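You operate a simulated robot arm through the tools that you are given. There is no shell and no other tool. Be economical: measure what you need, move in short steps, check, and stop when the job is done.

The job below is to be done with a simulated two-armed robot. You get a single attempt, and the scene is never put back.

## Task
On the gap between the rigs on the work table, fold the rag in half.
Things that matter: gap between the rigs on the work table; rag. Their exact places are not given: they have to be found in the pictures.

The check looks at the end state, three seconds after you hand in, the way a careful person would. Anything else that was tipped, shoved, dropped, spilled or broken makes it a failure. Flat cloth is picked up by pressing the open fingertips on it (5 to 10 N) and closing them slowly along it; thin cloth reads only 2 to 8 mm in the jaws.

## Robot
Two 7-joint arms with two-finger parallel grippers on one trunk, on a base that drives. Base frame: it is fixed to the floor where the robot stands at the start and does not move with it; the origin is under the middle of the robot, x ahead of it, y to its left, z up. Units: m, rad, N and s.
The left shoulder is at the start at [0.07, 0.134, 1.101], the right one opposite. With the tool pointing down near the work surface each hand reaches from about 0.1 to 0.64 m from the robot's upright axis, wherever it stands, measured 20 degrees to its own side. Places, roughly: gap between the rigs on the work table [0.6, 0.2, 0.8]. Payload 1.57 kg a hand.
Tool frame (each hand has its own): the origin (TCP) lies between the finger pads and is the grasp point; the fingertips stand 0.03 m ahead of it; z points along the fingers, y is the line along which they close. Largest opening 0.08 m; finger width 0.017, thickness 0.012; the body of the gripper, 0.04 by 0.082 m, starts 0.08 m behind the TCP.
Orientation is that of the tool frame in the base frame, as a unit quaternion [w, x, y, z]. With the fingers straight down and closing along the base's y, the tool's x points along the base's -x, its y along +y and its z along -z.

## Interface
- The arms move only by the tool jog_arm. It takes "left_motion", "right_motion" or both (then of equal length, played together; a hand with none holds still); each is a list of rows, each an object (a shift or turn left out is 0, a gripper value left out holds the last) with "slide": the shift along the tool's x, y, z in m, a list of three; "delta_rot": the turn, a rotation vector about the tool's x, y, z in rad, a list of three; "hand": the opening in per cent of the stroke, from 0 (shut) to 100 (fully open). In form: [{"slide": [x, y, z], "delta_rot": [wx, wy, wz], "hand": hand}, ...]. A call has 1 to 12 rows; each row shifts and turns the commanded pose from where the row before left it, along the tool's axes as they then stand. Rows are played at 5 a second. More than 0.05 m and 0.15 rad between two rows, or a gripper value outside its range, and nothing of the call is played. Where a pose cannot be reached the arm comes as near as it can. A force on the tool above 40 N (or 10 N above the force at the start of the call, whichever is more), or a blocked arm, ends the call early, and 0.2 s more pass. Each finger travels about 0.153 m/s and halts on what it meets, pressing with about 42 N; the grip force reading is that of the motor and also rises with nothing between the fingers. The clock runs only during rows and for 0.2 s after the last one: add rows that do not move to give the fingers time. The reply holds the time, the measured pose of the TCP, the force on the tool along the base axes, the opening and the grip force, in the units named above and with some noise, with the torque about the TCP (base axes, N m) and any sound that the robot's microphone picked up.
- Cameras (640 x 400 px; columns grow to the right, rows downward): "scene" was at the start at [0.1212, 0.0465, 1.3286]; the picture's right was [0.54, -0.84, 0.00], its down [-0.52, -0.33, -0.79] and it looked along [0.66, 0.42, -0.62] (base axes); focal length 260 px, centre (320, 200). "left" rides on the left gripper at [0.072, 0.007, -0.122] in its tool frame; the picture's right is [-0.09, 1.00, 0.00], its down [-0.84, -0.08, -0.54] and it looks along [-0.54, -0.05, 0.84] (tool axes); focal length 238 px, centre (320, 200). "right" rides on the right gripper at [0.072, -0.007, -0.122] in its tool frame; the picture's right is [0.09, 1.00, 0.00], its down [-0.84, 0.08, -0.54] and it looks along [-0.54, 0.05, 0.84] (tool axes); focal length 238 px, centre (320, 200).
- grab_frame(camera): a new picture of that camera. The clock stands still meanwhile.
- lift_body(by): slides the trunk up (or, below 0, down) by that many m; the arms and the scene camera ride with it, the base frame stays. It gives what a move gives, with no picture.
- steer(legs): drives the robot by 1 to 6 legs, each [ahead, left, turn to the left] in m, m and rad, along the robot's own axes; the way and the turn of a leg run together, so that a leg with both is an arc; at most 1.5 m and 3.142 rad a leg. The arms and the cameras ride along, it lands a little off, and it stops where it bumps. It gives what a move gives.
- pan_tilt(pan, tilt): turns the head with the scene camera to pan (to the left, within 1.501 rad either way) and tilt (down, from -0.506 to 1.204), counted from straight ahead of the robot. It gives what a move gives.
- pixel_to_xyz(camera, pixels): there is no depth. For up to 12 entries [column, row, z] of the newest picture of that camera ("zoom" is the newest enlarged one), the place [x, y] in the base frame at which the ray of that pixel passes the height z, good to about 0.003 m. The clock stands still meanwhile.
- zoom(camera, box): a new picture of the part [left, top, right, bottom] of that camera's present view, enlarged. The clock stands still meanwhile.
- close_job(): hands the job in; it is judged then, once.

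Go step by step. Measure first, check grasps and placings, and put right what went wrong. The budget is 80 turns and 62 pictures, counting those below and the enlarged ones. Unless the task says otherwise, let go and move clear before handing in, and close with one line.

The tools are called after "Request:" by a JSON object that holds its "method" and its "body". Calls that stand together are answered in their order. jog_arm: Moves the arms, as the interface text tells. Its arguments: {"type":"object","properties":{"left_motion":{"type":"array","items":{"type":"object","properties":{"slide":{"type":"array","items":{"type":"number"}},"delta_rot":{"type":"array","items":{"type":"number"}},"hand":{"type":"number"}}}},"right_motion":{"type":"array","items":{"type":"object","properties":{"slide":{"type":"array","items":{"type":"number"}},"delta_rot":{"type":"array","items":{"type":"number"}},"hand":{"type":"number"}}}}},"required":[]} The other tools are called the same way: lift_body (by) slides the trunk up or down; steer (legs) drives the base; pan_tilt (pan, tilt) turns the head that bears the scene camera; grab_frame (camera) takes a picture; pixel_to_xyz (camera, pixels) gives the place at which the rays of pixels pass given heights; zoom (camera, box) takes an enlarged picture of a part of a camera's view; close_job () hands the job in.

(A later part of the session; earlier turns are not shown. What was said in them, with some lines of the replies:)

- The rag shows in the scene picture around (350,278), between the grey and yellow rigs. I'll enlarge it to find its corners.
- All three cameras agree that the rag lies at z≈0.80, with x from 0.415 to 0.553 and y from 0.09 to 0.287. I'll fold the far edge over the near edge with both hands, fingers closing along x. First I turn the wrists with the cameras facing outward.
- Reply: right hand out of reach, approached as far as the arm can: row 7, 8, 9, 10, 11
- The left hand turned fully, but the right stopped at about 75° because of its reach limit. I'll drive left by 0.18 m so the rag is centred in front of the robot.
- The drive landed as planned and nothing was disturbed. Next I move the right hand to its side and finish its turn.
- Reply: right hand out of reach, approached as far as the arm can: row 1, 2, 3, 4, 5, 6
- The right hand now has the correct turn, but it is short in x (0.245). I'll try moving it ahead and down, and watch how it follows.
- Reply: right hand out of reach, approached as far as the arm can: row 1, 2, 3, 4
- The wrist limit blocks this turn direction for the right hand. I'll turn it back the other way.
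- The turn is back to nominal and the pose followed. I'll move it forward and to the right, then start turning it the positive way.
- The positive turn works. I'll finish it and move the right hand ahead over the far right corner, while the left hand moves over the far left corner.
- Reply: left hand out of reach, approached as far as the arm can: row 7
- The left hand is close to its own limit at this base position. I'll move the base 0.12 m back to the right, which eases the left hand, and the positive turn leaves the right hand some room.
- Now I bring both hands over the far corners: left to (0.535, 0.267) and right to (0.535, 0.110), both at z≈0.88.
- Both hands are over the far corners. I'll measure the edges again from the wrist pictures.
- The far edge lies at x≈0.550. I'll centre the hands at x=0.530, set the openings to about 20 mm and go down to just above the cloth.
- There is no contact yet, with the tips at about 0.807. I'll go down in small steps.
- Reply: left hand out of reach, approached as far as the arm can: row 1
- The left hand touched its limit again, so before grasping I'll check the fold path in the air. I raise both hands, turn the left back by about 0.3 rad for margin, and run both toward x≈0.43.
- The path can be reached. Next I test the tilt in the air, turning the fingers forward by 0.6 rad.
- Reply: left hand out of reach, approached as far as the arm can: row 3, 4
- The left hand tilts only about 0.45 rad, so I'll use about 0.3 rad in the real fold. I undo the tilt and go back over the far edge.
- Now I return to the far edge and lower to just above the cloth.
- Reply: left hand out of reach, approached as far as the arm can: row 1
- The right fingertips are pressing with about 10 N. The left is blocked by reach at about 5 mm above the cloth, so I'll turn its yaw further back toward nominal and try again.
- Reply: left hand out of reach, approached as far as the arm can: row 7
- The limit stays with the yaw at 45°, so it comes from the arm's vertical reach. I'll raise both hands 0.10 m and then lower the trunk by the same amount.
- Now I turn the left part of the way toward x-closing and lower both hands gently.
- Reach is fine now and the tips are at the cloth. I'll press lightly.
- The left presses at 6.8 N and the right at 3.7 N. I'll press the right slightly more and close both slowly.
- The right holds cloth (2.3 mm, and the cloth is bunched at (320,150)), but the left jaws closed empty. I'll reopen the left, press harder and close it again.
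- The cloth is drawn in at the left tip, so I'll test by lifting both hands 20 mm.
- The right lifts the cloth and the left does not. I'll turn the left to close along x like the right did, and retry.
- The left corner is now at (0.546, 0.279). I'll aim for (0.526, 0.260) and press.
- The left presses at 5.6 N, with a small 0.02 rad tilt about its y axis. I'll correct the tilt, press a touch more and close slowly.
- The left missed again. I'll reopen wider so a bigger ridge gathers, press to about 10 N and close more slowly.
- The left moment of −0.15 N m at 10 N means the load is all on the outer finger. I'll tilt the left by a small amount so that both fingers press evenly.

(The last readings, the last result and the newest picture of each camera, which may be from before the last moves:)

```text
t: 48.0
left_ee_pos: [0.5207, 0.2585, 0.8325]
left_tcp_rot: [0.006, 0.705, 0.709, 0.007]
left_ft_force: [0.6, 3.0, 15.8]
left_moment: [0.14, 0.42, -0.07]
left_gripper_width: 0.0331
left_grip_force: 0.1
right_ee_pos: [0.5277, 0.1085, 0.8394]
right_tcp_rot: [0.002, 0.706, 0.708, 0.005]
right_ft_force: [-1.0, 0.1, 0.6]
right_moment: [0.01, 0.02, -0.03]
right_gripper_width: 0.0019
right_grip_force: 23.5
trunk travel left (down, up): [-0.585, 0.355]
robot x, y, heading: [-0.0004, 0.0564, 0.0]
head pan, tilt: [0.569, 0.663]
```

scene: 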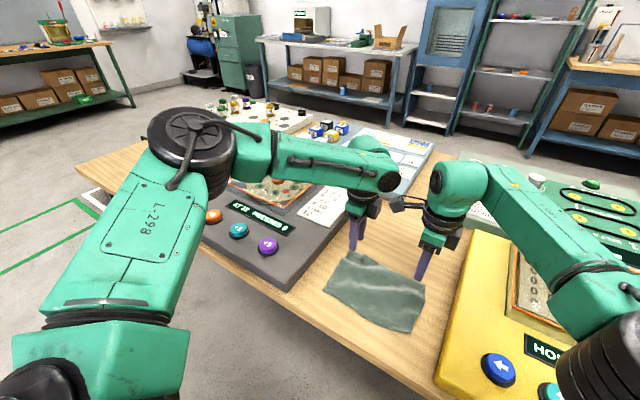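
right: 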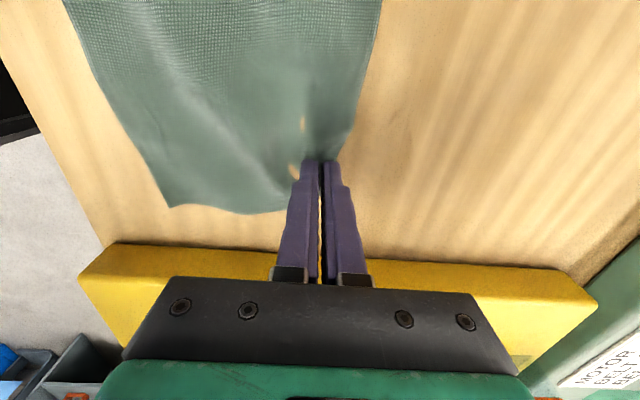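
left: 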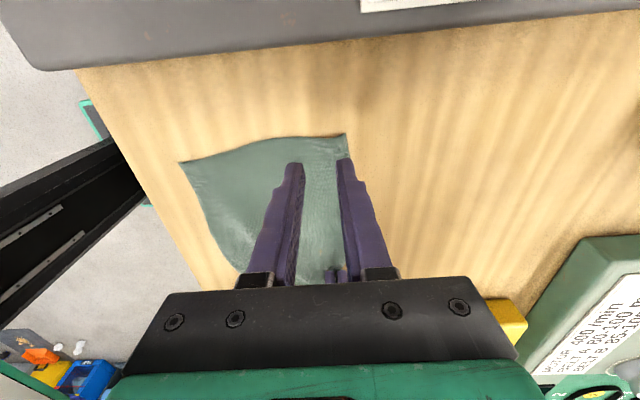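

Request:
{"method": "jog_arm", "body": {"left_motion": [{"delta_rot": [0.014, 0.006, 0], "slide": [0, 0, -0.0003]}, {}]}}

```text
t: 48.6
left_ee_pos: [0.5198, 0.2575, 0.8311]
left_tcp_rot: [-0.001, 0.705, 0.709, 0.003]
left_ft_force: [1.3, 4.0, 15.8]
left_moment: [0.17, 0.05, -0.01]
left_gripper_width: 0.0329
left_grip_force: 0.1
right_ee_pos: [0.529, 0.1091, 0.8392]
right_tcp_rot: [0.001, 0.706, 0.708, 0.004]
right_ft_force: [0.0, 0.7, 0.4]
right_moment: [0.01, -0.02, -0.03]
right_gripper_width: 0.0021
right_grip_force: 23.8
trunk travel left (down, up): [-0.585, 0.355]
robot x, y, heading: [0.0004, 0.0584, -0.002]
head pan, tilt: [0.569, 0.663]
```

The two fingers are now balanced. I'll ease the press slightly and close slowly.

Request:
{"method": "jog_arm", "body": {"left_motion": [{"slide": [0, 0, -0.0004]}, {"hand": 38}, {"hand": 34}, {"hand": 30}, {"hand": 26}, {"hand": 22}, {"hand": 18}, {"hand": 14}, {"hand": 10}, {"hand": 6}, {"hand": 3}, {"hand": 0}]}}

Request:
{"method": "zoom", "body": {"camera": "left", "box": [160, 80, 480, 280]}}

```text
t: 51.2
left_ee_pos: [0.5211, 0.2581, 0.8318]
left_tcp_rot: [-0.002, 0.705, 0.709, 0.004]
left_ft_force: [0.3, 0.4, 7.0]
left_moment: [-0.01, -0.01, 0.02]
left_gripper_width: 0.0023
left_grip_force: 23.7
right_ee_pos: [0.5292, 0.109, 0.8399]
right_tcp_rot: [0.001, 0.706, 0.708, 0.004]
right_ft_force: [-0.2, 0.2, -0.2]
right_moment: [0.04, 0.02, -0.02]
right_gripper_width: 0.002
right_grip_force: 23.5
trunk travel left (down, up): [-0.585, 0.355]
robot x, y, heading: [-0.0002, 0.0565, 0.001]
head pan, tilt: [0.569, 0.663]
```

```text
2.00 times, centred on (320, 180) of left
```

zoom: 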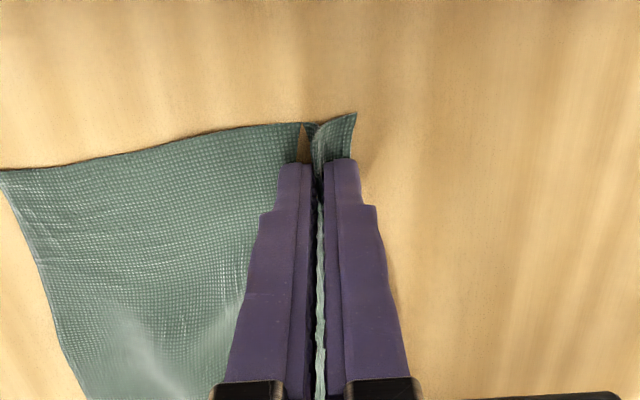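

The left now holds 2.3 mm and the right 2.0 mm, so both grips are good. I'll check where the near edge lies before folding.

Request:
{"method": "grab_frame", "body": {"camera": "left"}}

Request:
{"method": "grab_frame", "body": {"camera": "right"}}

Request:
{"method": "grab_frame", "body": {"camera": "scene"}}

```text
38 pictures are left
```

left: 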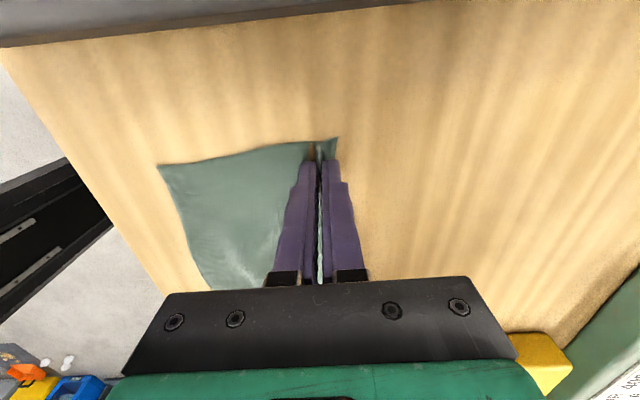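

```text
37 pictures are left
```

right: 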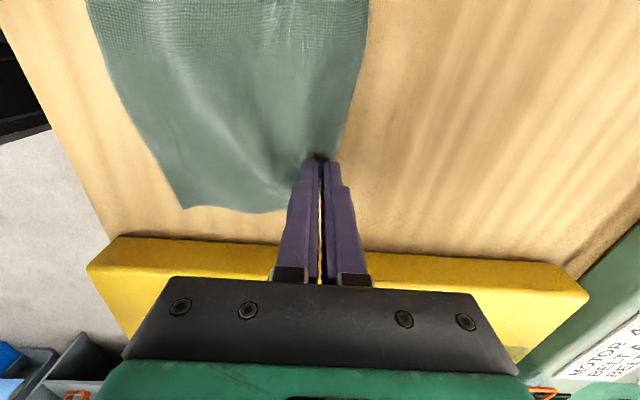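

```text
36 pictures are left
```

scene: 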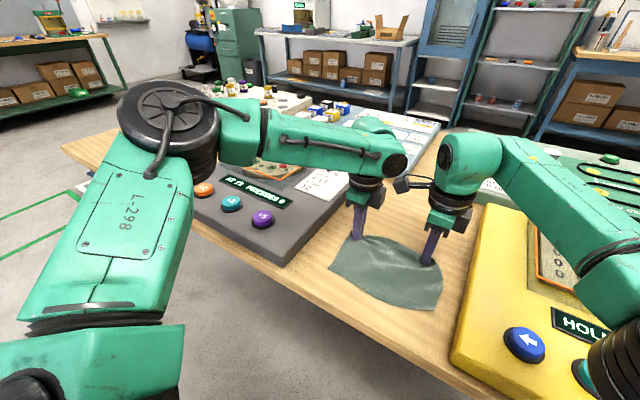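

Request:
{"method": "pixel_to_xyz", "body": {"camera": "scene", "pixels": [[329, 267, 0.801], [436, 309, 0.801], [380, 300, 0.801]]}}

Request:
{"method": "pixel_to_xyz", "body": {"camera": "left", "pixels": [[159, 166, 0.801], [338, 138, 0.801], [205, 288, 0.801]]}}

Request:
{"method": "pixel_to_xyz", "body": {"camera": "right", "pixels": [[184, 208, 0.801], [125, 100, 0.801], [95, 15, 0.801]]}}

```text
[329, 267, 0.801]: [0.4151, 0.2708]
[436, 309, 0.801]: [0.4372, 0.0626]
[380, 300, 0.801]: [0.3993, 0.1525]
```

```text
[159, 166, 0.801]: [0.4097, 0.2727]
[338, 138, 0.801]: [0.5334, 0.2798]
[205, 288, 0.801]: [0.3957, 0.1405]
```

```text
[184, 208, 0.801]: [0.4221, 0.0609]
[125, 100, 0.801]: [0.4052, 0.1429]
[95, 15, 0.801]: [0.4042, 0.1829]
```

The near corners are at about (0.412, 0.272) and (0.425, 0.063). I'll carry the far edge up and over in an arc toward x≈0.44, then look.

Request:
{"method": "jog_arm", "body": {"left_motion": [{"slide": [0, 0, -0.02]}, {"slide": [-0.002, -0.012, -0.015]}, {"slide": [-0.002, -0.01, -0.012]}, {"slide": [0, -0.01, 0]}, {"slide": [-0.002, -0.02, -0.003]}, {"slide": [-0.002, -0.017, 0.005]}, {"slide": [-0.002, -0.015, 0.012]}, {}], "right_motion": [{"slide": [0, 0, -0.012]}, {"slide": [-0.0034, -0.012, -0.015]}, {"slide": [-0.0034, -0.01, -0.012]}, {"slide": [0, -0.01, 0]}, {"slide": [-0.0034, -0.02, -0.003]}, {"slide": [-0.0034, -0.018, 0.005]}, {"slide": [-0.0034, -0.017, 0.012]}, {}]}}

Request:
{"method": "grab_frame", "body": {"camera": "scene"}}

Request:
{"method": "grab_frame", "body": {"camera": "left"}}

Request:
{"method": "grab_frame", "body": {"camera": "right"}}

```text
t: 53.0
left_ee_pos: [0.4367, 0.2493, 0.8646]
left_tcp_rot: [-0.002, 0.705, 0.709, 0.003]
left_ft_force: [-0.1, -0.9, -0.3]
left_moment: [0.02, -0.03, 0.01]
left_gripper_width: 0.0021
left_grip_force: 23.5
right_ee_pos: [0.4424, 0.092, 0.8653]
right_tcp_rot: [0.0, 0.707, 0.707, 0.003]
right_ft_force: [-0.1, 0.6, -0.2]
right_moment: [0.01, 0.01, -0.02]
right_gripper_width: 0.0021
right_grip_force: 23.7
trunk travel left (down, up): [-0.585, 0.355]
robot x, y, heading: [-0.0, 0.0555, 0.006]
head pan, tilt: [0.569, 0.663]
```

```text
35 pictures are left
```

scene: 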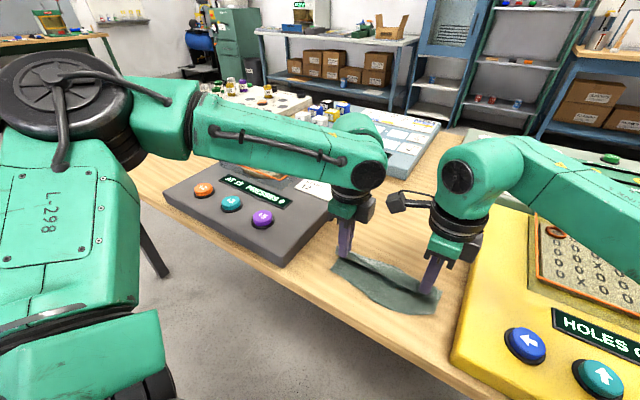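

```text
34 pictures are left
```

left: 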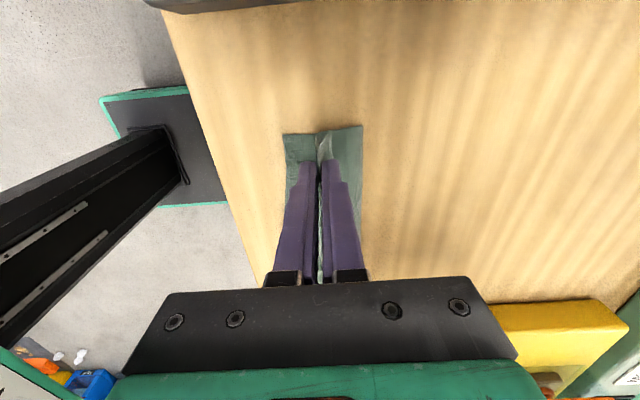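

```text
33 pictures are left
```

right: 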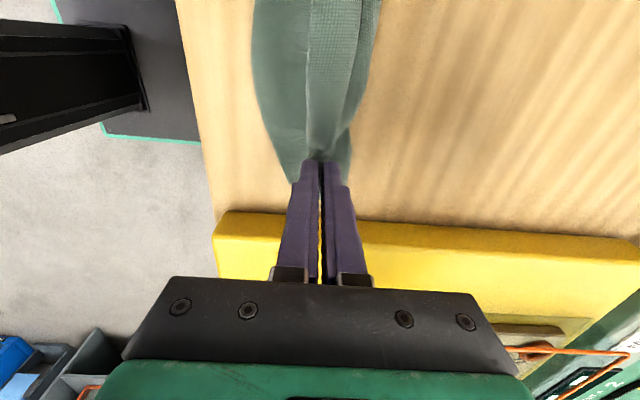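

Request:
{"method": "zoom", "body": {"camera": "left", "box": [240, 100, 400, 200]}}

Request:
{"method": "zoom", "body": {"camera": "scene", "box": [310, 230, 470, 330]}}

Request:
{"method": "pixel_to_xyz", "body": {"camera": "left", "pixels": [[285, 134, 0.801], [362, 126, 0.81], [317, 134, 0.83]]}}

Request:
{"method": "pixel_to_xyz", "body": {"camera": "right", "pixels": [[293, 183, 0.801], [347, 180, 0.81], [253, 40, 0.801], [375, 40, 0.81], [312, 40, 0.83]]}}

```text
4.00 times, centred on (320, 150) of left
```

zoom: 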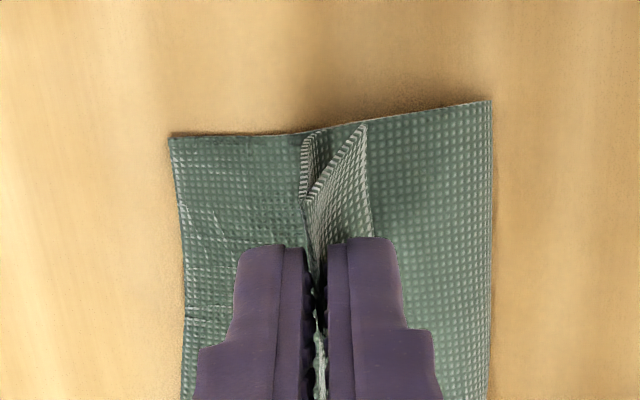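

```text
4.00 times, centred on (390, 280) of scene
```

zoom: 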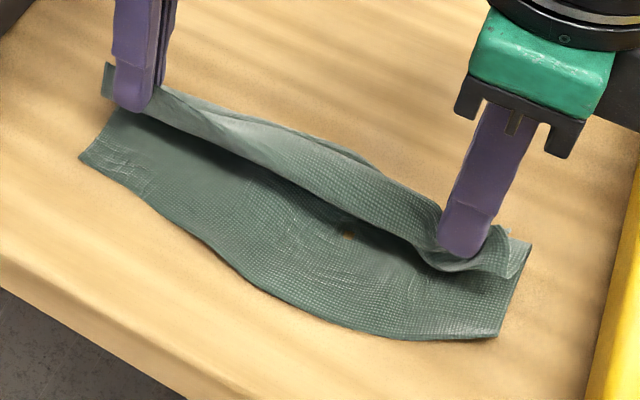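

```text
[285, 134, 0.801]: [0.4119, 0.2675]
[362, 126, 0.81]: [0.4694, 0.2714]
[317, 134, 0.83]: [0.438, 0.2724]
```

```text
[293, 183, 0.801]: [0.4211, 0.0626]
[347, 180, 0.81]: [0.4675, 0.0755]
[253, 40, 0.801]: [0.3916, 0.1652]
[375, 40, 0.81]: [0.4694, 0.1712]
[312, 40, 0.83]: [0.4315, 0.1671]
```

The far edge is over the near half, and its tails flop toward +x at the jaws. I'll move slightly further to −x, lower the hands and release gently.

Request:
{"method": "jog_arm", "body": {"left_motion": [{"slide": [0, -0.01, 0.004]}, {"slide": [0, -0.008, 0.008]}, {"slide": [0, -0.004, 0.006]}, {}, {"hand": 4}, {"hand": 8}, {"hand": 12}, {"hand": 18}, {}], "right_motion": [{"slide": [0, -0.01, 0.004]}, {"slide": [0, -0.006, 0.008]}, {"slide": [0, -0.004, 0.006]}, {}, {"hand": 4}, {"hand": 8}, {"hand": 12}, {"hand": 18}, {}]}}

Request:
{"method": "zoom", "body": {"camera": "left", "box": [200, 80, 440, 230]}}

Request:
{"method": "zoom", "body": {"camera": "scene", "box": [310, 230, 470, 330]}}

```text
t: 55.0
left_ee_pos: [0.4144, 0.2479, 0.8448]
left_tcp_rot: [-0.003, 0.706, 0.709, 0.003]
left_ft_force: [-0.1, -0.7, -0.2]
left_moment: [-0.03, 0.01, 0.02]
left_gripper_width: 0.0144
left_grip_force: 0.1
right_ee_pos: [0.4225, 0.0925, 0.8451]
right_tcp_rot: [0.0, 0.706, 0.708, 0.003]
right_ft_force: [0.2, 0.5, 0.2]
right_moment: [0.0, -0.01, 0.0]
right_gripper_width: 0.0144
right_grip_force: 0.0
trunk travel left (down, up): [-0.585, 0.355]
robot x, y, heading: [0.0011, 0.0551, -0.0]
head pan, tilt: [0.569, 0.663]
```

```text
2.67 times, centred on (320, 155) of left
```

zoom: 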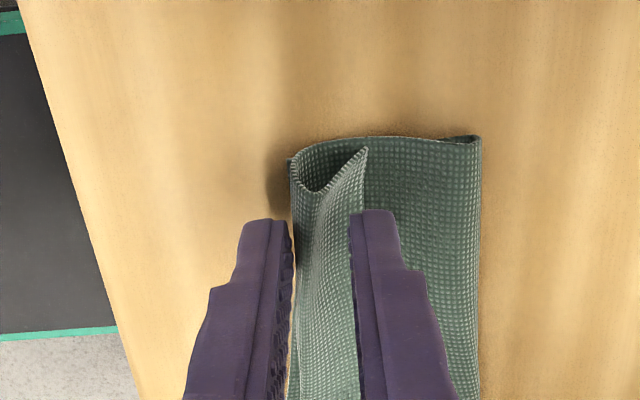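

```text
4.00 times, centred on (390, 280) of scene
```

zoom: 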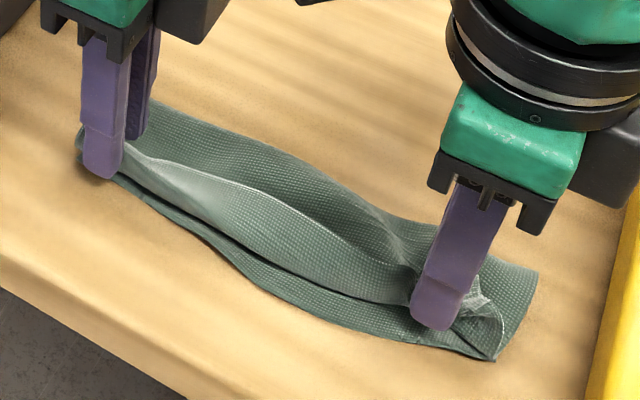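

The flap with the cut edge leans toward +x against the outer fingers. Sweeping both hands toward −x should push it open toward the near edge.

Request:
{"method": "jog_arm", "body": {"left_motion": [{"slide": [0, -0.008, 0]}, {"slide": [0, -0.008, 0]}, {"slide": [0, -0.008, 0]}, {"slide": [0, -0.006, 0]}, {}], "right_motion": [{"slide": [0, -0.008, 0]}, {"slide": [0, -0.008, 0]}, {"slide": [0, -0.008, 0]}, {"slide": [0, -0.006, 0]}, {}]}}

Request:
{"method": "zoom", "body": {"camera": "left", "box": [200, 80, 440, 230]}}

Request:
{"method": "zoom", "body": {"camera": "scene", "box": [310, 230, 470, 330]}}

```text
t: 56.2
left_ee_pos: [0.3852, 0.2463, 0.8461]
left_tcp_rot: [-0.002, 0.705, 0.709, 0.003]
left_ft_force: [0.4, -0.6, -0.4]
left_moment: [0.02, -0.03, -0.02]
left_gripper_width: 0.0146
left_grip_force: 0.0
right_ee_pos: [0.3938, 0.093, 0.8457]
right_tcp_rot: [0.001, 0.706, 0.708, 0.003]
right_ft_force: [-0.2, -1.0, -0.3]
right_moment: [-0.03, -0.02, 0.0]
right_gripper_width: 0.0148
right_grip_force: 0.1
trunk travel left (down, up): [-0.585, 0.355]
robot x, y, heading: [-0.0008, 0.0592, 0.001]
head pan, tilt: [0.569, 0.663]
```

```text
2.67 times, centred on (320, 155) of left
```

zoom: 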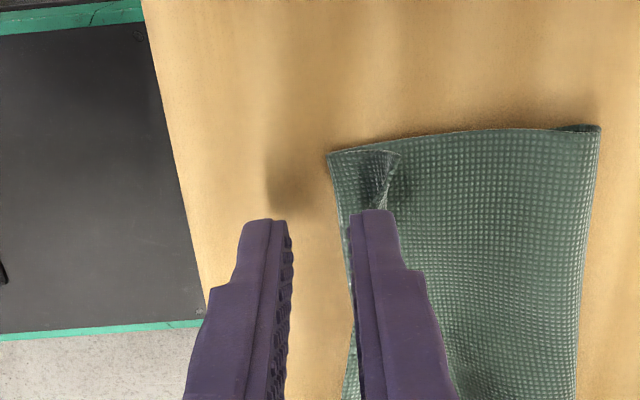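

```text
4.00 times, centred on (390, 280) of scene
```

zoom: 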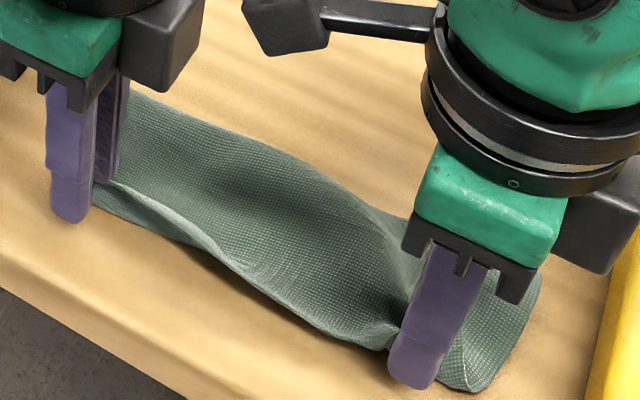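

The sweep worked and the top layer is now laid almost to the near edge. I'll lift both hands up and clear, then look.

Request:
{"method": "jog_arm", "body": {"left_motion": [{"slide": [0, 0, -0.03]}, {"slide": [0, 0, -0.04]}, {"slide": [0, 0, -0.04]}, {"slide": [0.04, 0, 0]}, {"slide": [0.04, 0, 0]}, {}], "right_motion": [{"slide": [0, 0, -0.03]}, {"slide": [0, 0, -0.04]}, {"slide": [0, 0, -0.04]}, {"slide": [-0.04, 0, 0]}, {"slide": [-0.04, 0, 0]}, {}]}}

Request:
{"method": "zoom", "body": {"camera": "scene", "box": [290, 220, 490, 345]}}

Request:
{"method": "grab_frame", "body": {"camera": "right"}}

Request:
{"method": "grab_frame", "body": {"camera": "left"}}

```text
t: 57.6
left_ee_pos: [0.3846, 0.3274, 0.9551]
left_tcp_rot: [-0.002, 0.706, 0.708, 0.003]
left_ft_force: [-0.3, -0.3, 0.3]
left_moment: [0.01, 0.0, 0.0]
left_gripper_width: 0.0144
left_grip_force: 0.0
right_ee_pos: [0.3923, 0.0121, 0.955]
right_tcp_rot: [0.002, 0.706, 0.708, 0.002]
right_ft_force: [-0.5, 0.9, -0.6]
right_moment: [-0.02, 0.01, 0.02]
right_gripper_width: 0.0145
right_grip_force: 0.1
trunk travel left (down, up): [-0.585, 0.355]
robot x, y, heading: [-0.0017, 0.0578, -0.005]
head pan, tilt: [0.569, 0.663]
```

```text
3.20 times, centred on (390, 282) of scene
```

zoom: 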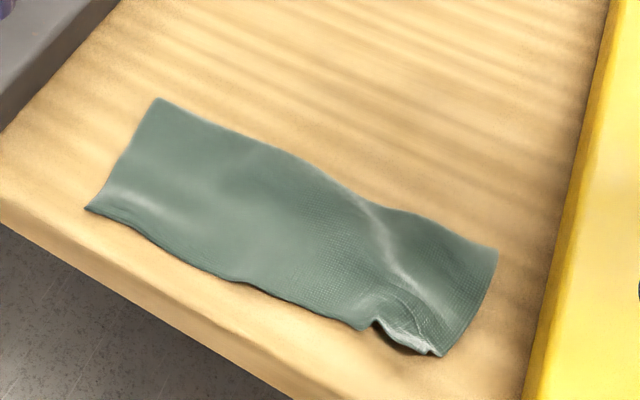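

```text
25 pictures are left
```

right: 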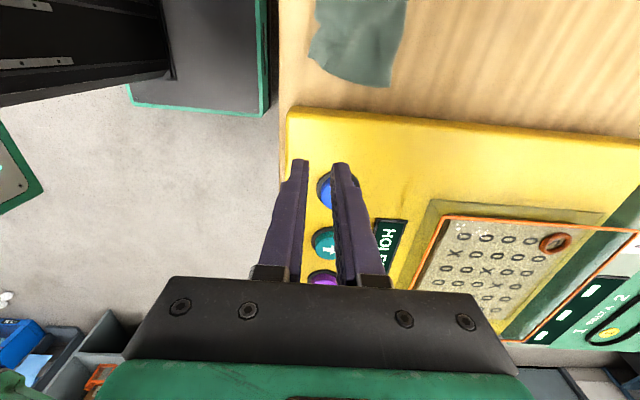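

```text
24 pictures are left
```

left: 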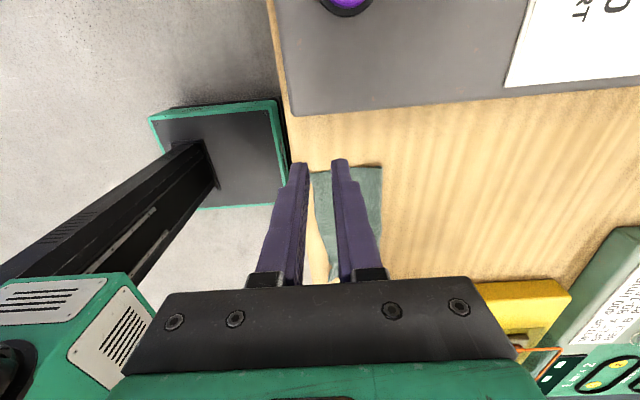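

The rag is now folded to about half width, with one curl at the near right corner (zoom 405,335). I'll look closer at both near corners and measure.

Request:
{"method": "pixel_to_xyz", "body": {"camera": "zoom", "pixels": [[157, 98, 0.805], [497, 247, 0.805], [440, 355, 0.805], [85, 209, 0.805], [375, 325, 0.805], [310, 155, 0.805], [240, 283, 0.805]]}}

Request:
{"method": "zoom", "body": {"camera": "scene", "box": [390, 290, 450, 335]}}

Request:
{"method": "zoom", "body": {"camera": "scene", "box": [305, 255, 385, 320]}}

```text
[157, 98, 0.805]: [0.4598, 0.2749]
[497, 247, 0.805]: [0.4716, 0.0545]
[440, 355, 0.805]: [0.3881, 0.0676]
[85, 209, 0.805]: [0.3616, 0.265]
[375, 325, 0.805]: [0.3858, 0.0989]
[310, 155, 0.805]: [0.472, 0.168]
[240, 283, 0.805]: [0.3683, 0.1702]
```

```text
8.89 times, centred on (420, 312) of scene
```

zoom: 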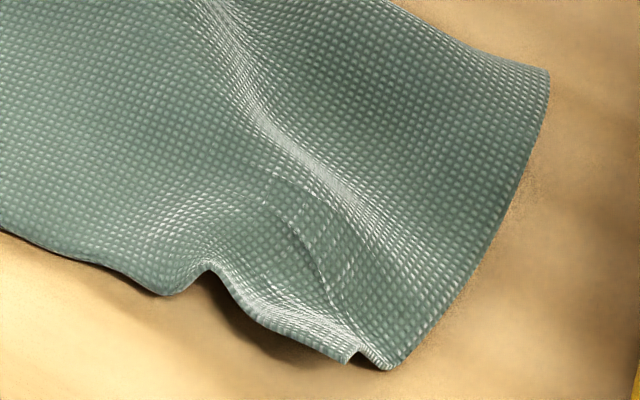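

```text
6.15 times, centred on (345, 288) of scene
```

zoom: 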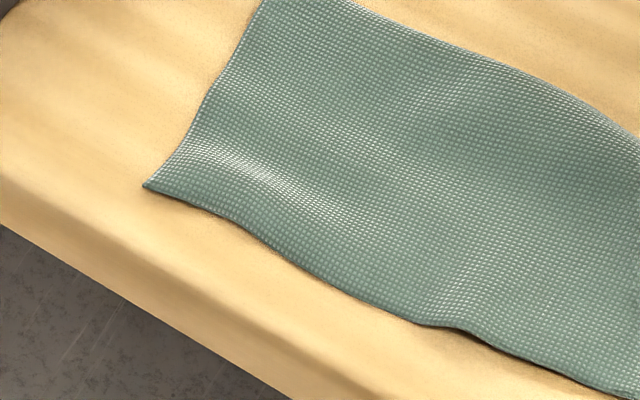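

The folded band is about 0.09 m deep, so the layers may be offset. I'll move the hands ahead over the far side to get clear overhead views of both ends.

Request:
{"method": "jog_arm", "body": {"left_motion": [{"slide": [-0.03, 0.04, 0]}, {"slide": [-0.03, 0.04, 0]}, {}], "right_motion": [{"slide": [0.02, 0.04, 0]}, {"slide": [0.02, 0.04, 0]}, {}]}}

Request:
{"method": "zoom", "body": {"camera": "left", "box": [60, 40, 320, 240]}}

Request:
{"method": "zoom", "body": {"camera": "right", "box": [60, 0, 320, 200]}}

```text
t: 58.4
left_ee_pos: [0.4632, 0.2676, 0.9559]
left_tcp_rot: [-0.001, 0.706, 0.708, 0.004]
left_ft_force: [0.2, 0.2, -0.7]
left_moment: [0.01, -0.07, 0.01]
left_gripper_width: 0.0143
left_grip_force: 0.2
right_ee_pos: [0.4694, 0.0514, 0.9552]
right_tcp_rot: [0.002, 0.707, 0.707, 0.002]
right_ft_force: [-0.8, 0.6, 0.2]
right_moment: [0.01, -0.02, 0.0]
right_gripper_width: 0.0145
right_grip_force: 0.0
trunk travel left (down, up): [-0.585, 0.355]
robot x, y, heading: [0.0019, 0.059, 0.001]
head pan, tilt: [0.569, 0.663]
```

```text
2.00 times, centred on (190, 140) of left
```

zoom: 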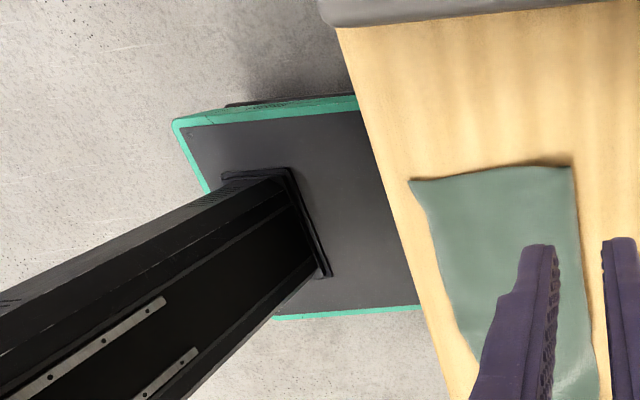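

```text
2.00 times, centred on (190, 100) of right
```

zoom: 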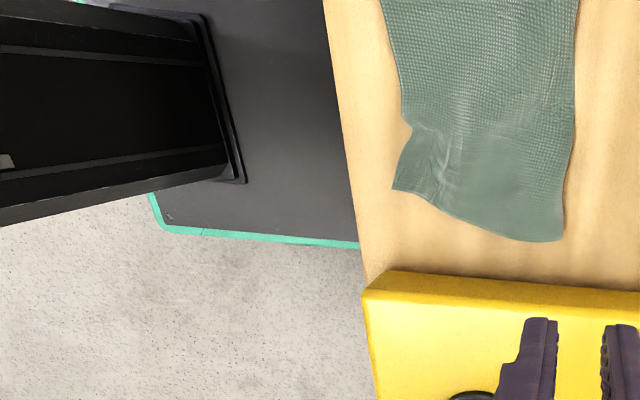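

Request:
{"method": "pixel_to_xyz", "body": {"camera": "zoom", "pixels": [[393, 188, 0.803], [410, 128, 0.803], [400, 70, 0.803], [385, 10, 0.803], [556, 240, 0.803], [575, 120, 0.803], [578, 10, 0.803]]}}

Request:
{"method": "pixel_to_xyz", "body": {"camera": "left", "pixels": [[235, 130, 0.803], [316, 123, 0.803], [262, 205, 0.803], [320, 165, 0.803]]}}

```text
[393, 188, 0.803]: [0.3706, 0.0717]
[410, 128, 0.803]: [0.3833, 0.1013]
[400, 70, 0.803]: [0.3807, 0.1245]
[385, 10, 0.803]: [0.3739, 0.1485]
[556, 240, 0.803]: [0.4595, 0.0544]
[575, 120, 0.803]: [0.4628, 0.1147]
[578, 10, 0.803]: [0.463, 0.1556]
```

```text
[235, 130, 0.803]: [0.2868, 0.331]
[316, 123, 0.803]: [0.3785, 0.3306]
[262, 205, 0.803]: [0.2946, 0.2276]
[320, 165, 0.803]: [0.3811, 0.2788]
```

Corrected for the hand shift, the band spans x≈0.365–0.46, about 0.09 m against the ideal 0.07. The top layer overshoots the bottom edge (≈0.41) in a single-layer strip. I'll pinch that strip, lift it and lay it back further in.

Request:
{"method": "jog_arm", "body": {"left_motion": [{"slide": [-0.005, -0.04, 0], "hand": 27}, {"slide": [-0.0046, -0.037, 0]}, {"slide": [0, 0, 0.04]}, {"slide": [0, 0, 0.04]}, {"slide": [0, 0, 0.03]}, {"slide": [0, 0, 0.01]}, {}], "right_motion": [{"slide": [0.032, -0.037, 0], "hand": 22}, {"slide": [0.032, -0.037, 0]}, {"slide": [0, 0, 0.04]}, {"slide": [0, 0, 0.04]}, {"slide": [0, 0, 0.03]}, {"slide": [0, 0, 0.008]}, {}]}}

Request:
{"method": "zoom", "body": {"camera": "left", "box": [200, 80, 440, 230]}}

Request:
{"method": "zoom", "body": {"camera": "right", "box": [200, 80, 440, 230]}}

```text
t: 60.0
left_ee_pos: [0.387, 0.2591, 0.8365]
left_tcp_rot: [-0.002, 0.705, 0.709, 0.003]
left_ft_force: [-0.4, 0.5, -0.2]
left_moment: [-0.02, -0.05, -0.01]
left_gripper_width: 0.0216
left_grip_force: 0.0
right_ee_pos: [0.3987, 0.1137, 0.8379]
right_tcp_rot: [0.001, 0.706, 0.708, 0.003]
right_ft_force: [-1.3, -0.1, 0.1]
right_moment: [0.0, 0.02, -0.01]
right_gripper_width: 0.0173
right_grip_force: 0.1
trunk travel left (down, up): [-0.585, 0.355]
robot x, y, heading: [0.0009, 0.056, 0.001]
head pan, tilt: [0.569, 0.663]
```

```text
2.67 times, centred on (320, 155) of left
```

zoom: 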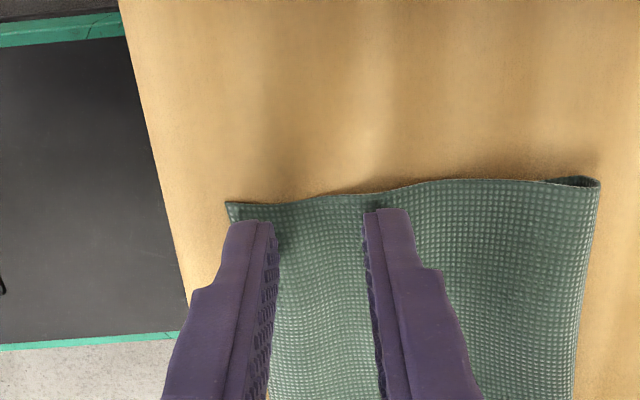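

```text
2.67 times, centred on (320, 155) of right
```

zoom: 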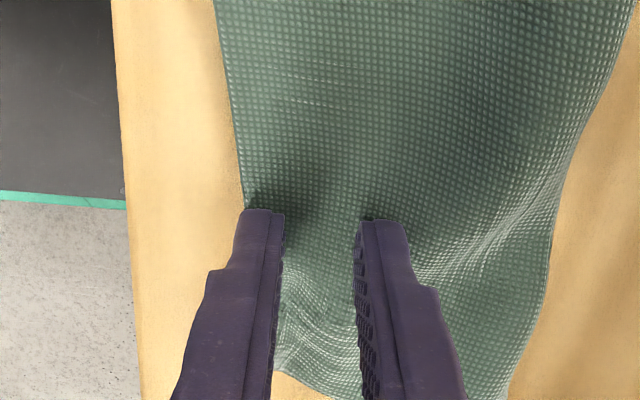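

The positions look right, with the fingertips straddling the strip just inside the edge. Now I press.

Request:
{"method": "jog_arm", "body": {"left_motion": [{"slide": [-0.003, 0, 0.004]}, {"slide": [0, 0, 0.001]}, {}], "right_motion": [{"slide": [0, 0, 0.0045]}, {"slide": [0, 0, 0.0015]}, {}]}}

```text
t: 60.8
left_ee_pos: [0.3883, 0.2551, 0.8336]
left_tcp_rot: [-0.002, 0.705, 0.709, 0.003]
left_ft_force: [1.3, 0.5, 2.3]
left_moment: [0.02, -0.08, 0.04]
left_gripper_width: 0.0215
left_grip_force: 0.4
right_ee_pos: [0.3998, 0.1159, 0.8329]
right_tcp_rot: [0.002, 0.706, 0.708, 0.004]
right_ft_force: [0.5, -0.6, 5.0]
right_moment: [0.0, -0.03, 0.01]
right_gripper_width: 0.0178
right_grip_force: 0.1
trunk travel left (down, up): [-0.585, 0.355]
robot x, y, heading: [0.0019, 0.0575, 0.003]
head pan, tilt: [0.569, 0.663]
```

Request:
{"method": "jog_arm", "body": {"left_motion": [{"delta_rot": [-0.007, 0, 0], "slide": [0, 0, 0.0012]}, {}], "right_motion": [{"slide": [0, 0, 0.0005]}, {}]}}

```text
t: 61.4
left_ee_pos: [0.388, 0.2555, 0.8314]
left_tcp_rot: [0.002, 0.705, 0.71, 0.007]
left_ft_force: [0.7, 1.5, 10.4]
left_moment: [0.04, -0.16, 0.05]
left_gripper_width: 0.0219
left_grip_force: 0.5
right_ee_pos: [0.3986, 0.1154, 0.8326]
right_tcp_rot: [0.002, 0.706, 0.708, 0.004]
right_ft_force: [1.0, -1.0, 5.4]
right_moment: [-0.02, -0.06, 0.0]
right_gripper_width: 0.0177
right_grip_force: 0.1
trunk travel left (down, up): [-0.585, 0.355]
robot x, y, heading: [0.0005, 0.065, 0.002]
head pan, tilt: [0.569, 0.663]
```

The loads sit on the +x fingers. I'll tilt a bit more to even them out.

Request:
{"method": "jog_arm", "body": {"left_motion": [{"delta_rot": [-0.014, 0, 0], "slide": [0, 0, -0.0002]}, {}], "right_motion": [{"delta_rot": [-0.012, 0, 0], "slide": [0, 0, 0.0003]}, {}]}}

```text
t: 62.0
left_ee_pos: [0.3875, 0.2549, 0.8313]
left_tcp_rot: [0.005, 0.706, 0.708, 0.013]
left_ft_force: [2.3, 2.8, 13.4]
left_moment: [0.06, 0.11, -0.05]
left_gripper_width: 0.0213
left_grip_force: 0.1
right_ee_pos: [0.3977, 0.1171, 0.8321]
right_tcp_rot: [0.006, 0.706, 0.708, 0.009]
right_ft_force: [1.1, -2.4, 8.2]
right_moment: [-0.06, -0.05, 0.0]
right_gripper_width: 0.0176
right_grip_force: 0.1
trunk travel left (down, up): [-0.585, 0.355]
robot x, y, heading: [0.0, 0.0584, -0.001]
head pan, tilt: [0.569, 0.663]
```

Nearly balanced now. I'll make a small correction on the left and close both slowly.

Request:
{"method": "jog_arm", "body": {"left_motion": [{"delta_rot": [0.005, 0, 0]}, {"hand": 24}, {"hand": 21}, {"hand": 18}, {"hand": 15}, {"hand": 12}, {"hand": 9}, {"hand": 6}, {"hand": 3}, {"hand": 1}, {"hand": 0}, {}], "right_motion": [{"slide": [0, 0, 0.0003]}, {"hand": 20}, {"hand": 18}, {"hand": 16}, {"hand": 13}, {"hand": 10}, {"hand": 8}, {"hand": 6}, {"hand": 3}, {"hand": 1}, {"hand": 0}, {}]}}

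```text
t: 64.6
left_ee_pos: [0.3855, 0.255, 0.8321]
left_tcp_rot: [0.005, 0.706, 0.709, 0.011]
left_ft_force: [-0.4, -0.9, 6.2]
left_moment: [0.01, -0.04, 0.02]
left_gripper_width: 0.0
left_grip_force: 21.8
right_ee_pos: [0.3973, 0.1168, 0.8318]
right_tcp_rot: [0.006, 0.706, 0.708, 0.009]
right_ft_force: [0.7, 0.1, 21.9]
right_moment: [-0.06, -0.03, -0.01]
right_gripper_width: 0.0
right_grip_force: 21.4
trunk travel left (down, up): [-0.585, 0.355]
robot x, y, heading: [0.001, 0.0573, -0.001]
head pan, tilt: [0.569, 0.663]
```

Both closed empty. I'll open wider, as worked before, press harder and try again.

Request:
{"method": "jog_arm", "body": {"left_motion": [{"slide": [0, 0, -0.006]}, {"hand": 36}, {"slide": [0, 0.004, 0]}, {"slide": [0, 0, 0.0055]}, {"slide": [0, 0, 0.0012]}, {}], "right_motion": [{"slide": [0, 0, -0.006]}, {"hand": 34}, {"slide": [0, 0.0, 0]}, {"slide": [0, 0, 0.0052]}, {"slide": [0, 0, 0.0005]}, {}]}}

Request:
{"method": "zoom", "body": {"camera": "left", "box": [200, 80, 440, 230]}}

Request:
{"method": "zoom", "body": {"camera": "right", "box": [200, 80, 440, 230]}}

```text
t: 66.0
left_ee_pos: [0.3916, 0.256, 0.8321]
left_tcp_rot: [0.005, 0.706, 0.708, 0.011]
left_ft_force: [2.9, 4.3, 23.6]
left_moment: [0.08, 0.26, -0.07]
left_gripper_width: 0.0282
left_grip_force: 0.0
right_ee_pos: [0.3975, 0.1185, 0.8337]
right_tcp_rot: [0.006, 0.706, 0.708, 0.009]
right_ft_force: [0.8, -0.2, 2.9]
right_moment: [0.0, -0.01, 0.0]
right_gripper_width: 0.0275
right_grip_force: 0.0
trunk travel left (down, up): [-0.585, 0.355]
robot x, y, heading: [-0.0001, 0.065, -0.004]
head pan, tilt: [0.569, 0.663]
```

```text
2.67 times, centred on (320, 155) of left
```

zoom: 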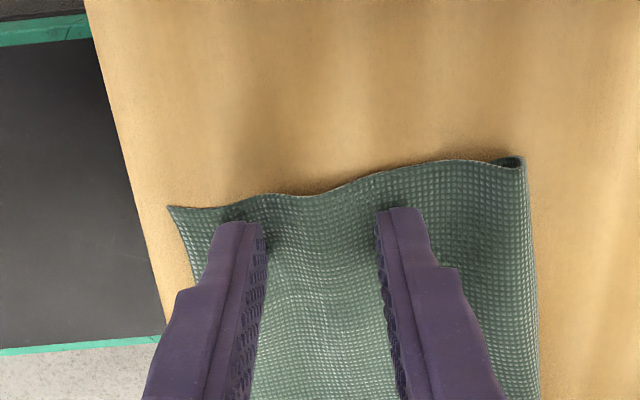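

```text
2.67 times, centred on (320, 155) of right
```

zoom: 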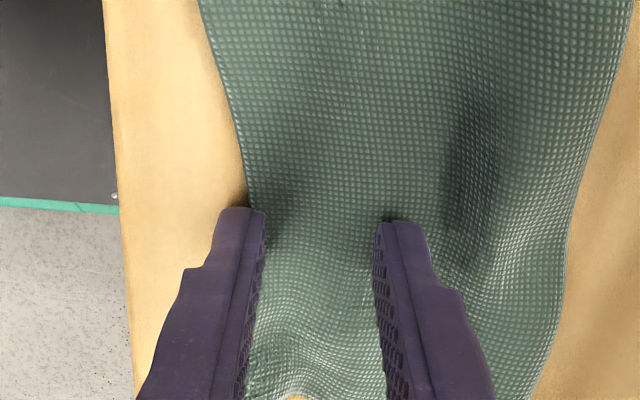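

Request:
{"method": "jog_arm", "body": {"left_motion": [{"delta_rot": [0.006, 0, 0], "slide": [0, 0, -0.0004]}, {}], "right_motion": [{"slide": [0, 0, 0.0014]}, {}]}}

```text
t: 66.6
left_ee_pos: [0.3914, 0.2541, 0.8313]
left_tcp_rot: [0.004, 0.706, 0.708, 0.008]
left_ft_force: [5.9, 1.2, 22.2]
left_moment: [0.06, -0.2, 0.0]
left_gripper_width: 0.0294
left_grip_force: 1.1
right_ee_pos: [0.3989, 0.1154, 0.8316]
right_tcp_rot: [0.005, 0.707, 0.707, 0.01]
right_ft_force: [4.0, 2.5, 20.3]
right_moment: [0.09, -0.04, -0.01]
right_gripper_width: 0.027
right_grip_force: 0.1
trunk travel left (down, up): [-0.585, 0.355]
robot x, y, heading: [0.0023, 0.0581, 0.002]
head pan, tilt: [0.569, 0.663]
```

Both hands are balanced now, so I ease the press slightly and close.

Request:
{"method": "jog_arm", "body": {"left_motion": [{"slide": [0, 0, -0.0003]}, {"hand": 33}, {"hand": 30}, {"hand": 27}, {"hand": 24}, {"hand": 20}, {"hand": 16}, {"hand": 12}, {"hand": 8}, {"hand": 4}, {"hand": 0}, {}], "right_motion": [{"slide": [0, 0, -0.0003]}, {"hand": 31}, {"hand": 28}, {"hand": 25}, {"hand": 22}, {"hand": 19}, {"hand": 16}, {"hand": 12}, {"hand": 8}, {"hand": 4}, {"hand": 0}, {}]}}

Request:
{"method": "zoom", "body": {"camera": "left", "box": [200, 80, 440, 230]}}

Request:
{"method": "zoom", "body": {"camera": "right", "box": [200, 80, 440, 230]}}

```text
t: 69.2
left_ee_pos: [0.3893, 0.2536, 0.8315]
left_tcp_rot: [0.002, 0.705, 0.709, 0.009]
left_ft_force: [-0.8, -2.3, 19.4]
left_moment: [-0.04, -0.03, -0.03]
left_gripper_width: 0.0023
left_grip_force: 23.8
right_ee_pos: [0.3958, 0.1156, 0.8323]
right_tcp_rot: [0.007, 0.706, 0.708, 0.009]
right_ft_force: [-2.2, 1.0, 12.7]
right_moment: [0.01, 0.04, 0.02]
right_gripper_width: 0.0022
right_grip_force: 24.1
trunk travel left (down, up): [-0.585, 0.355]
robot x, y, heading: [0.0018, 0.0579, -0.002]
head pan, tilt: [0.569, 0.663]
```

```text
2.67 times, centred on (320, 155) of left
```

zoom: 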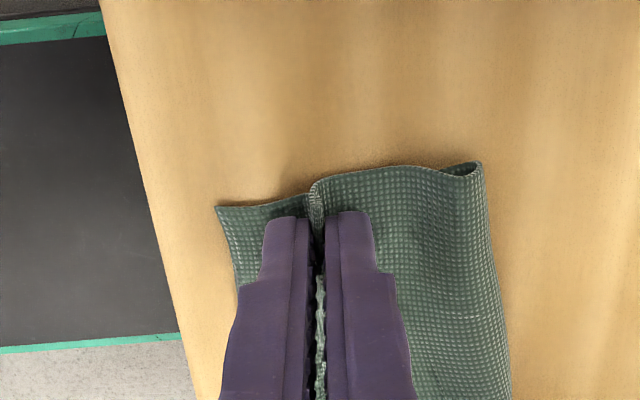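

```text
2.67 times, centred on (320, 155) of right
```

zoom: 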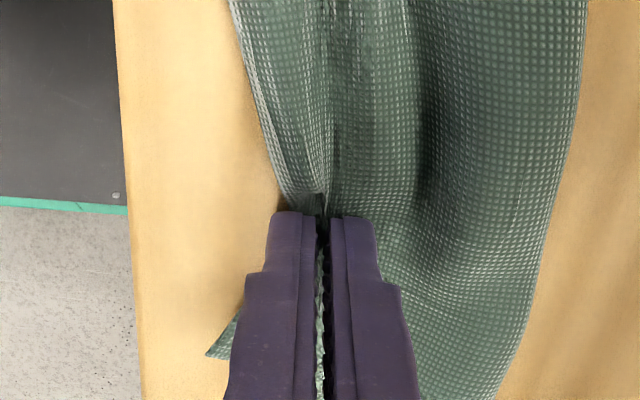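

Both hands hold the top layer (2.3 and 2.2 mm). I lift with a slight move ahead and look for the bottom layer's near edge.

Request:
{"method": "jog_arm", "body": {"left_motion": [{"slide": [0, 0, -0.015]}, {"slide": [0, 0.012, -0.015]}, {"slide": [0, 0.015, -0.012]}, {"slide": [0, 0.015, -0.005]}, {}], "right_motion": [{"slide": [0, 0, -0.015]}, {"slide": [0, 0.012, -0.015]}, {"slide": [0, 0.015, -0.012]}, {"slide": [0, 0.015, -0.005]}, {}]}}

Request:
{"method": "zoom", "body": {"camera": "scene", "box": [310, 230, 470, 330]}}

Request:
{"method": "pixel_to_xyz", "body": {"camera": "scene", "pixels": [[329, 267, 0.801], [436, 309, 0.801]]}}

```text
t: 70.4
left_ee_pos: [0.432, 0.2542, 0.8764]
left_tcp_rot: [0.002, 0.705, 0.709, 0.007]
left_ft_force: [0.5, 0.4, -0.2]
left_moment: [0.02, 0.02, -0.04]
left_gripper_width: 0.0025
left_grip_force: 23.6
right_ee_pos: [0.4408, 0.1175, 0.8775]
right_tcp_rot: [0.005, 0.707, 0.708, 0.008]
right_ft_force: [-0.4, -0.6, -0.1]
right_moment: [0.0, -0.01, -0.02]
right_gripper_width: 0.0018
right_grip_force: 23.4
trunk travel left (down, up): [-0.585, 0.355]
robot x, y, heading: [0.0014, 0.0568, -0.001]
head pan, tilt: [0.569, 0.663]
```

```text
4.00 times, centred on (390, 280) of scene
```

zoom: 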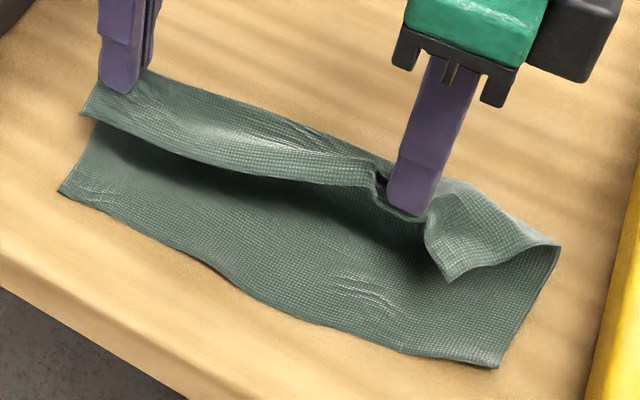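

```text
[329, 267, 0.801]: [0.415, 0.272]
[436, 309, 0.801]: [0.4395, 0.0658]
```

The bottom layer's near edge is visible (zoom 62,192 to 497,368) and the tail hangs to the −x side, as wanted. I'll measure it.

Request:
{"method": "pixel_to_xyz", "body": {"camera": "zoom", "pixels": [[62, 192, 0.801], [230, 280, 0.801], [410, 353, 0.801], [497, 368, 0.801], [560, 247, 0.803], [85, 112, 0.83], [370, 170, 0.83], [447, 280, 0.82]]}}

```text
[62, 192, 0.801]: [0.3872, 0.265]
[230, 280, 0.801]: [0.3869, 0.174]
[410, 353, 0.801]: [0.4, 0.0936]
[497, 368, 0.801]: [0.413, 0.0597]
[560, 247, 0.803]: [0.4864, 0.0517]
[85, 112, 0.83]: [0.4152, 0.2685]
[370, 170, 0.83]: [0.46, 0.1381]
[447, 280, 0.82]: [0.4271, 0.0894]
```

The bottom edge lies at x≈0.387 (left and middle) to 0.413 (right). I'll lower so the top edge lands on it: left to (0.415, 0.251) and right to (0.418, 0.108). Then I release.

Request:
{"method": "jog_arm", "body": {"left_motion": [{"slide": [0, -0.004, 0.012]}, {"slide": [-0.001, -0.006, 0.012]}, {"slide": [-0.002, -0.0065, 0.012]}, {"slide": [0, 0, 0.003]}, {}, {"hand": 4}, {"hand": 8}, {"hand": 12}, {"hand": 18}, {"hand": 25}, {}], "right_motion": [{"slide": [-0.003, -0.005, 0.012]}, {"slide": [-0.003, -0.009, 0.012]}, {"slide": [-0.003, -0.009, 0.012]}, {"slide": [0, 0, 0.003]}, {}, {"hand": 4}, {"hand": 8}, {"hand": 12}, {"hand": 18}, {"hand": 25}, {}]}}

Request:
{"method": "zoom", "body": {"camera": "scene", "box": [310, 230, 470, 330]}}

Request:
{"method": "zoom", "body": {"camera": "left", "box": [200, 80, 440, 230]}}

```text
t: 72.8
left_ee_pos: [0.4167, 0.2535, 0.8378]
left_tcp_rot: [0.001, 0.705, 0.71, 0.007]
left_ft_force: [0.9, -0.1, -0.1]
left_moment: [0.0, -0.02, 0.0]
left_gripper_width: 0.02
left_grip_force: 0.1
right_ee_pos: [0.4187, 0.1079, 0.8382]
right_tcp_rot: [0.005, 0.707, 0.707, 0.008]
right_ft_force: [-0.3, -0.8, 0.1]
right_moment: [-0.02, 0.04, 0.01]
right_gripper_width: 0.0196
right_grip_force: 0.1
trunk travel left (down, up): [-0.585, 0.355]
robot x, y, heading: [-0.0021, 0.0617, -0.002]
head pan, tilt: [0.569, 0.663]
```

```text
4.00 times, centred on (390, 280) of scene
```

zoom: 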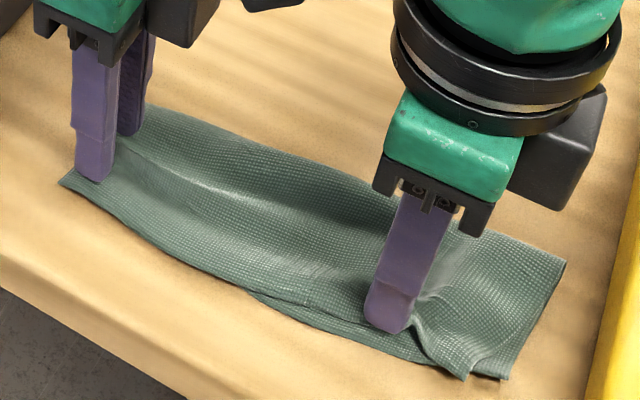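

```text
2.67 times, centred on (320, 155) of left
```

zoom: 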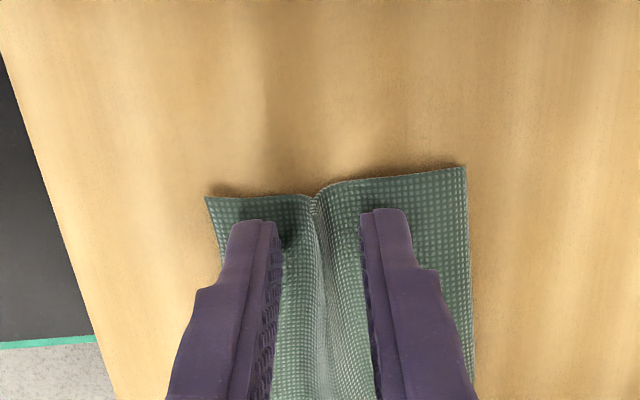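

Excellent: the top edge now coincides with the bottom edge almost everywhere. I'll lift straight up and clear, then check.

Request:
{"method": "jog_arm", "body": {"left_motion": [{"slide": [0, 0, -0.02]}, {"slide": [0, 0, -0.04]}, {"slide": [0, 0, -0.045]}, {"slide": [0.04, 0.03, 0]}, {"slide": [0.04, 0.03, 0]}, {}], "right_motion": [{"slide": [0, 0, -0.02]}, {"slide": [0, 0, -0.04]}, {"slide": [0, 0, -0.045]}, {"slide": [-0.04, 0, 0]}, {"slide": [-0.04, 0, 0]}, {}]}}

Request:
{"method": "zoom", "body": {"camera": "scene", "box": [310, 230, 470, 330]}}

Request:
{"method": "pixel_to_xyz", "body": {"camera": "zoom", "pixels": [[62, 182, 0.803], [145, 103, 0.803], [566, 260, 0.803], [500, 378, 0.803], [260, 295, 0.803], [355, 180, 0.803]]}}

```text
t: 74.2
left_ee_pos: [0.476, 0.3314, 0.9427]
left_tcp_rot: [0.002, 0.705, 0.709, 0.007]
left_ft_force: [1.0, 0.2, 0.3]
left_moment: [-0.01, -0.04, -0.03]
left_gripper_width: 0.0201
left_grip_force: 0.0
right_ee_pos: [0.4165, 0.0295, 0.9421]
right_tcp_rot: [0.005, 0.706, 0.708, 0.008]
right_ft_force: [-0.1, -0.6, 0.1]
right_moment: [-0.01, -0.02, -0.04]
right_gripper_width: 0.0199
right_grip_force: 0.1
trunk travel left (down, up): [-0.585, 0.355]
robot x, y, heading: [0.0003, 0.06, 0.001]
head pan, tilt: [0.569, 0.663]
```

```text
4.00 times, centred on (390, 280) of scene
```

zoom: 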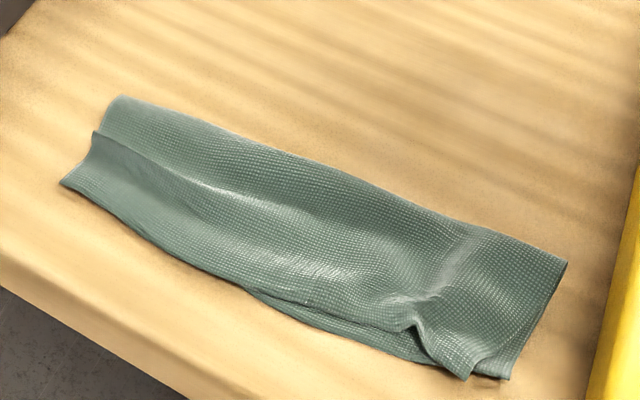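

```text
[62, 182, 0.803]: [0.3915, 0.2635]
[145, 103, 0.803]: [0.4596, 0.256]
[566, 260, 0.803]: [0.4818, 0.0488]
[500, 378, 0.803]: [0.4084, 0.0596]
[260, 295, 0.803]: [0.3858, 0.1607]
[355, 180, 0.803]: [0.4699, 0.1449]
```

The folded rag is now about 0.073 m deep and 0.21 m long, so it is folded in half with matching edges and lies within the gap. I'll take one overall look at the surroundings before handing in.

Request:
{"method": "grab_frame", "body": {"camera": "scene"}}

```text
9 pictures are left
```

scene: 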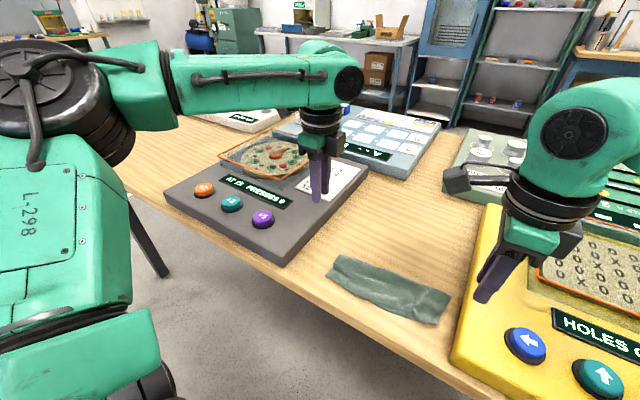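

The rag lies folded in the gap, both hands are clear and the rigs look undisturbed. I'm handing in.

Request:
{"method": "close_job", "body": {}}

```text
The job is handed in.
```

The rag is folded in half in the gap between the rigs, with its edges matching to about 1 cm and a few small wrinkles left. Both hands are clear, and I saw nothing else disturbed.
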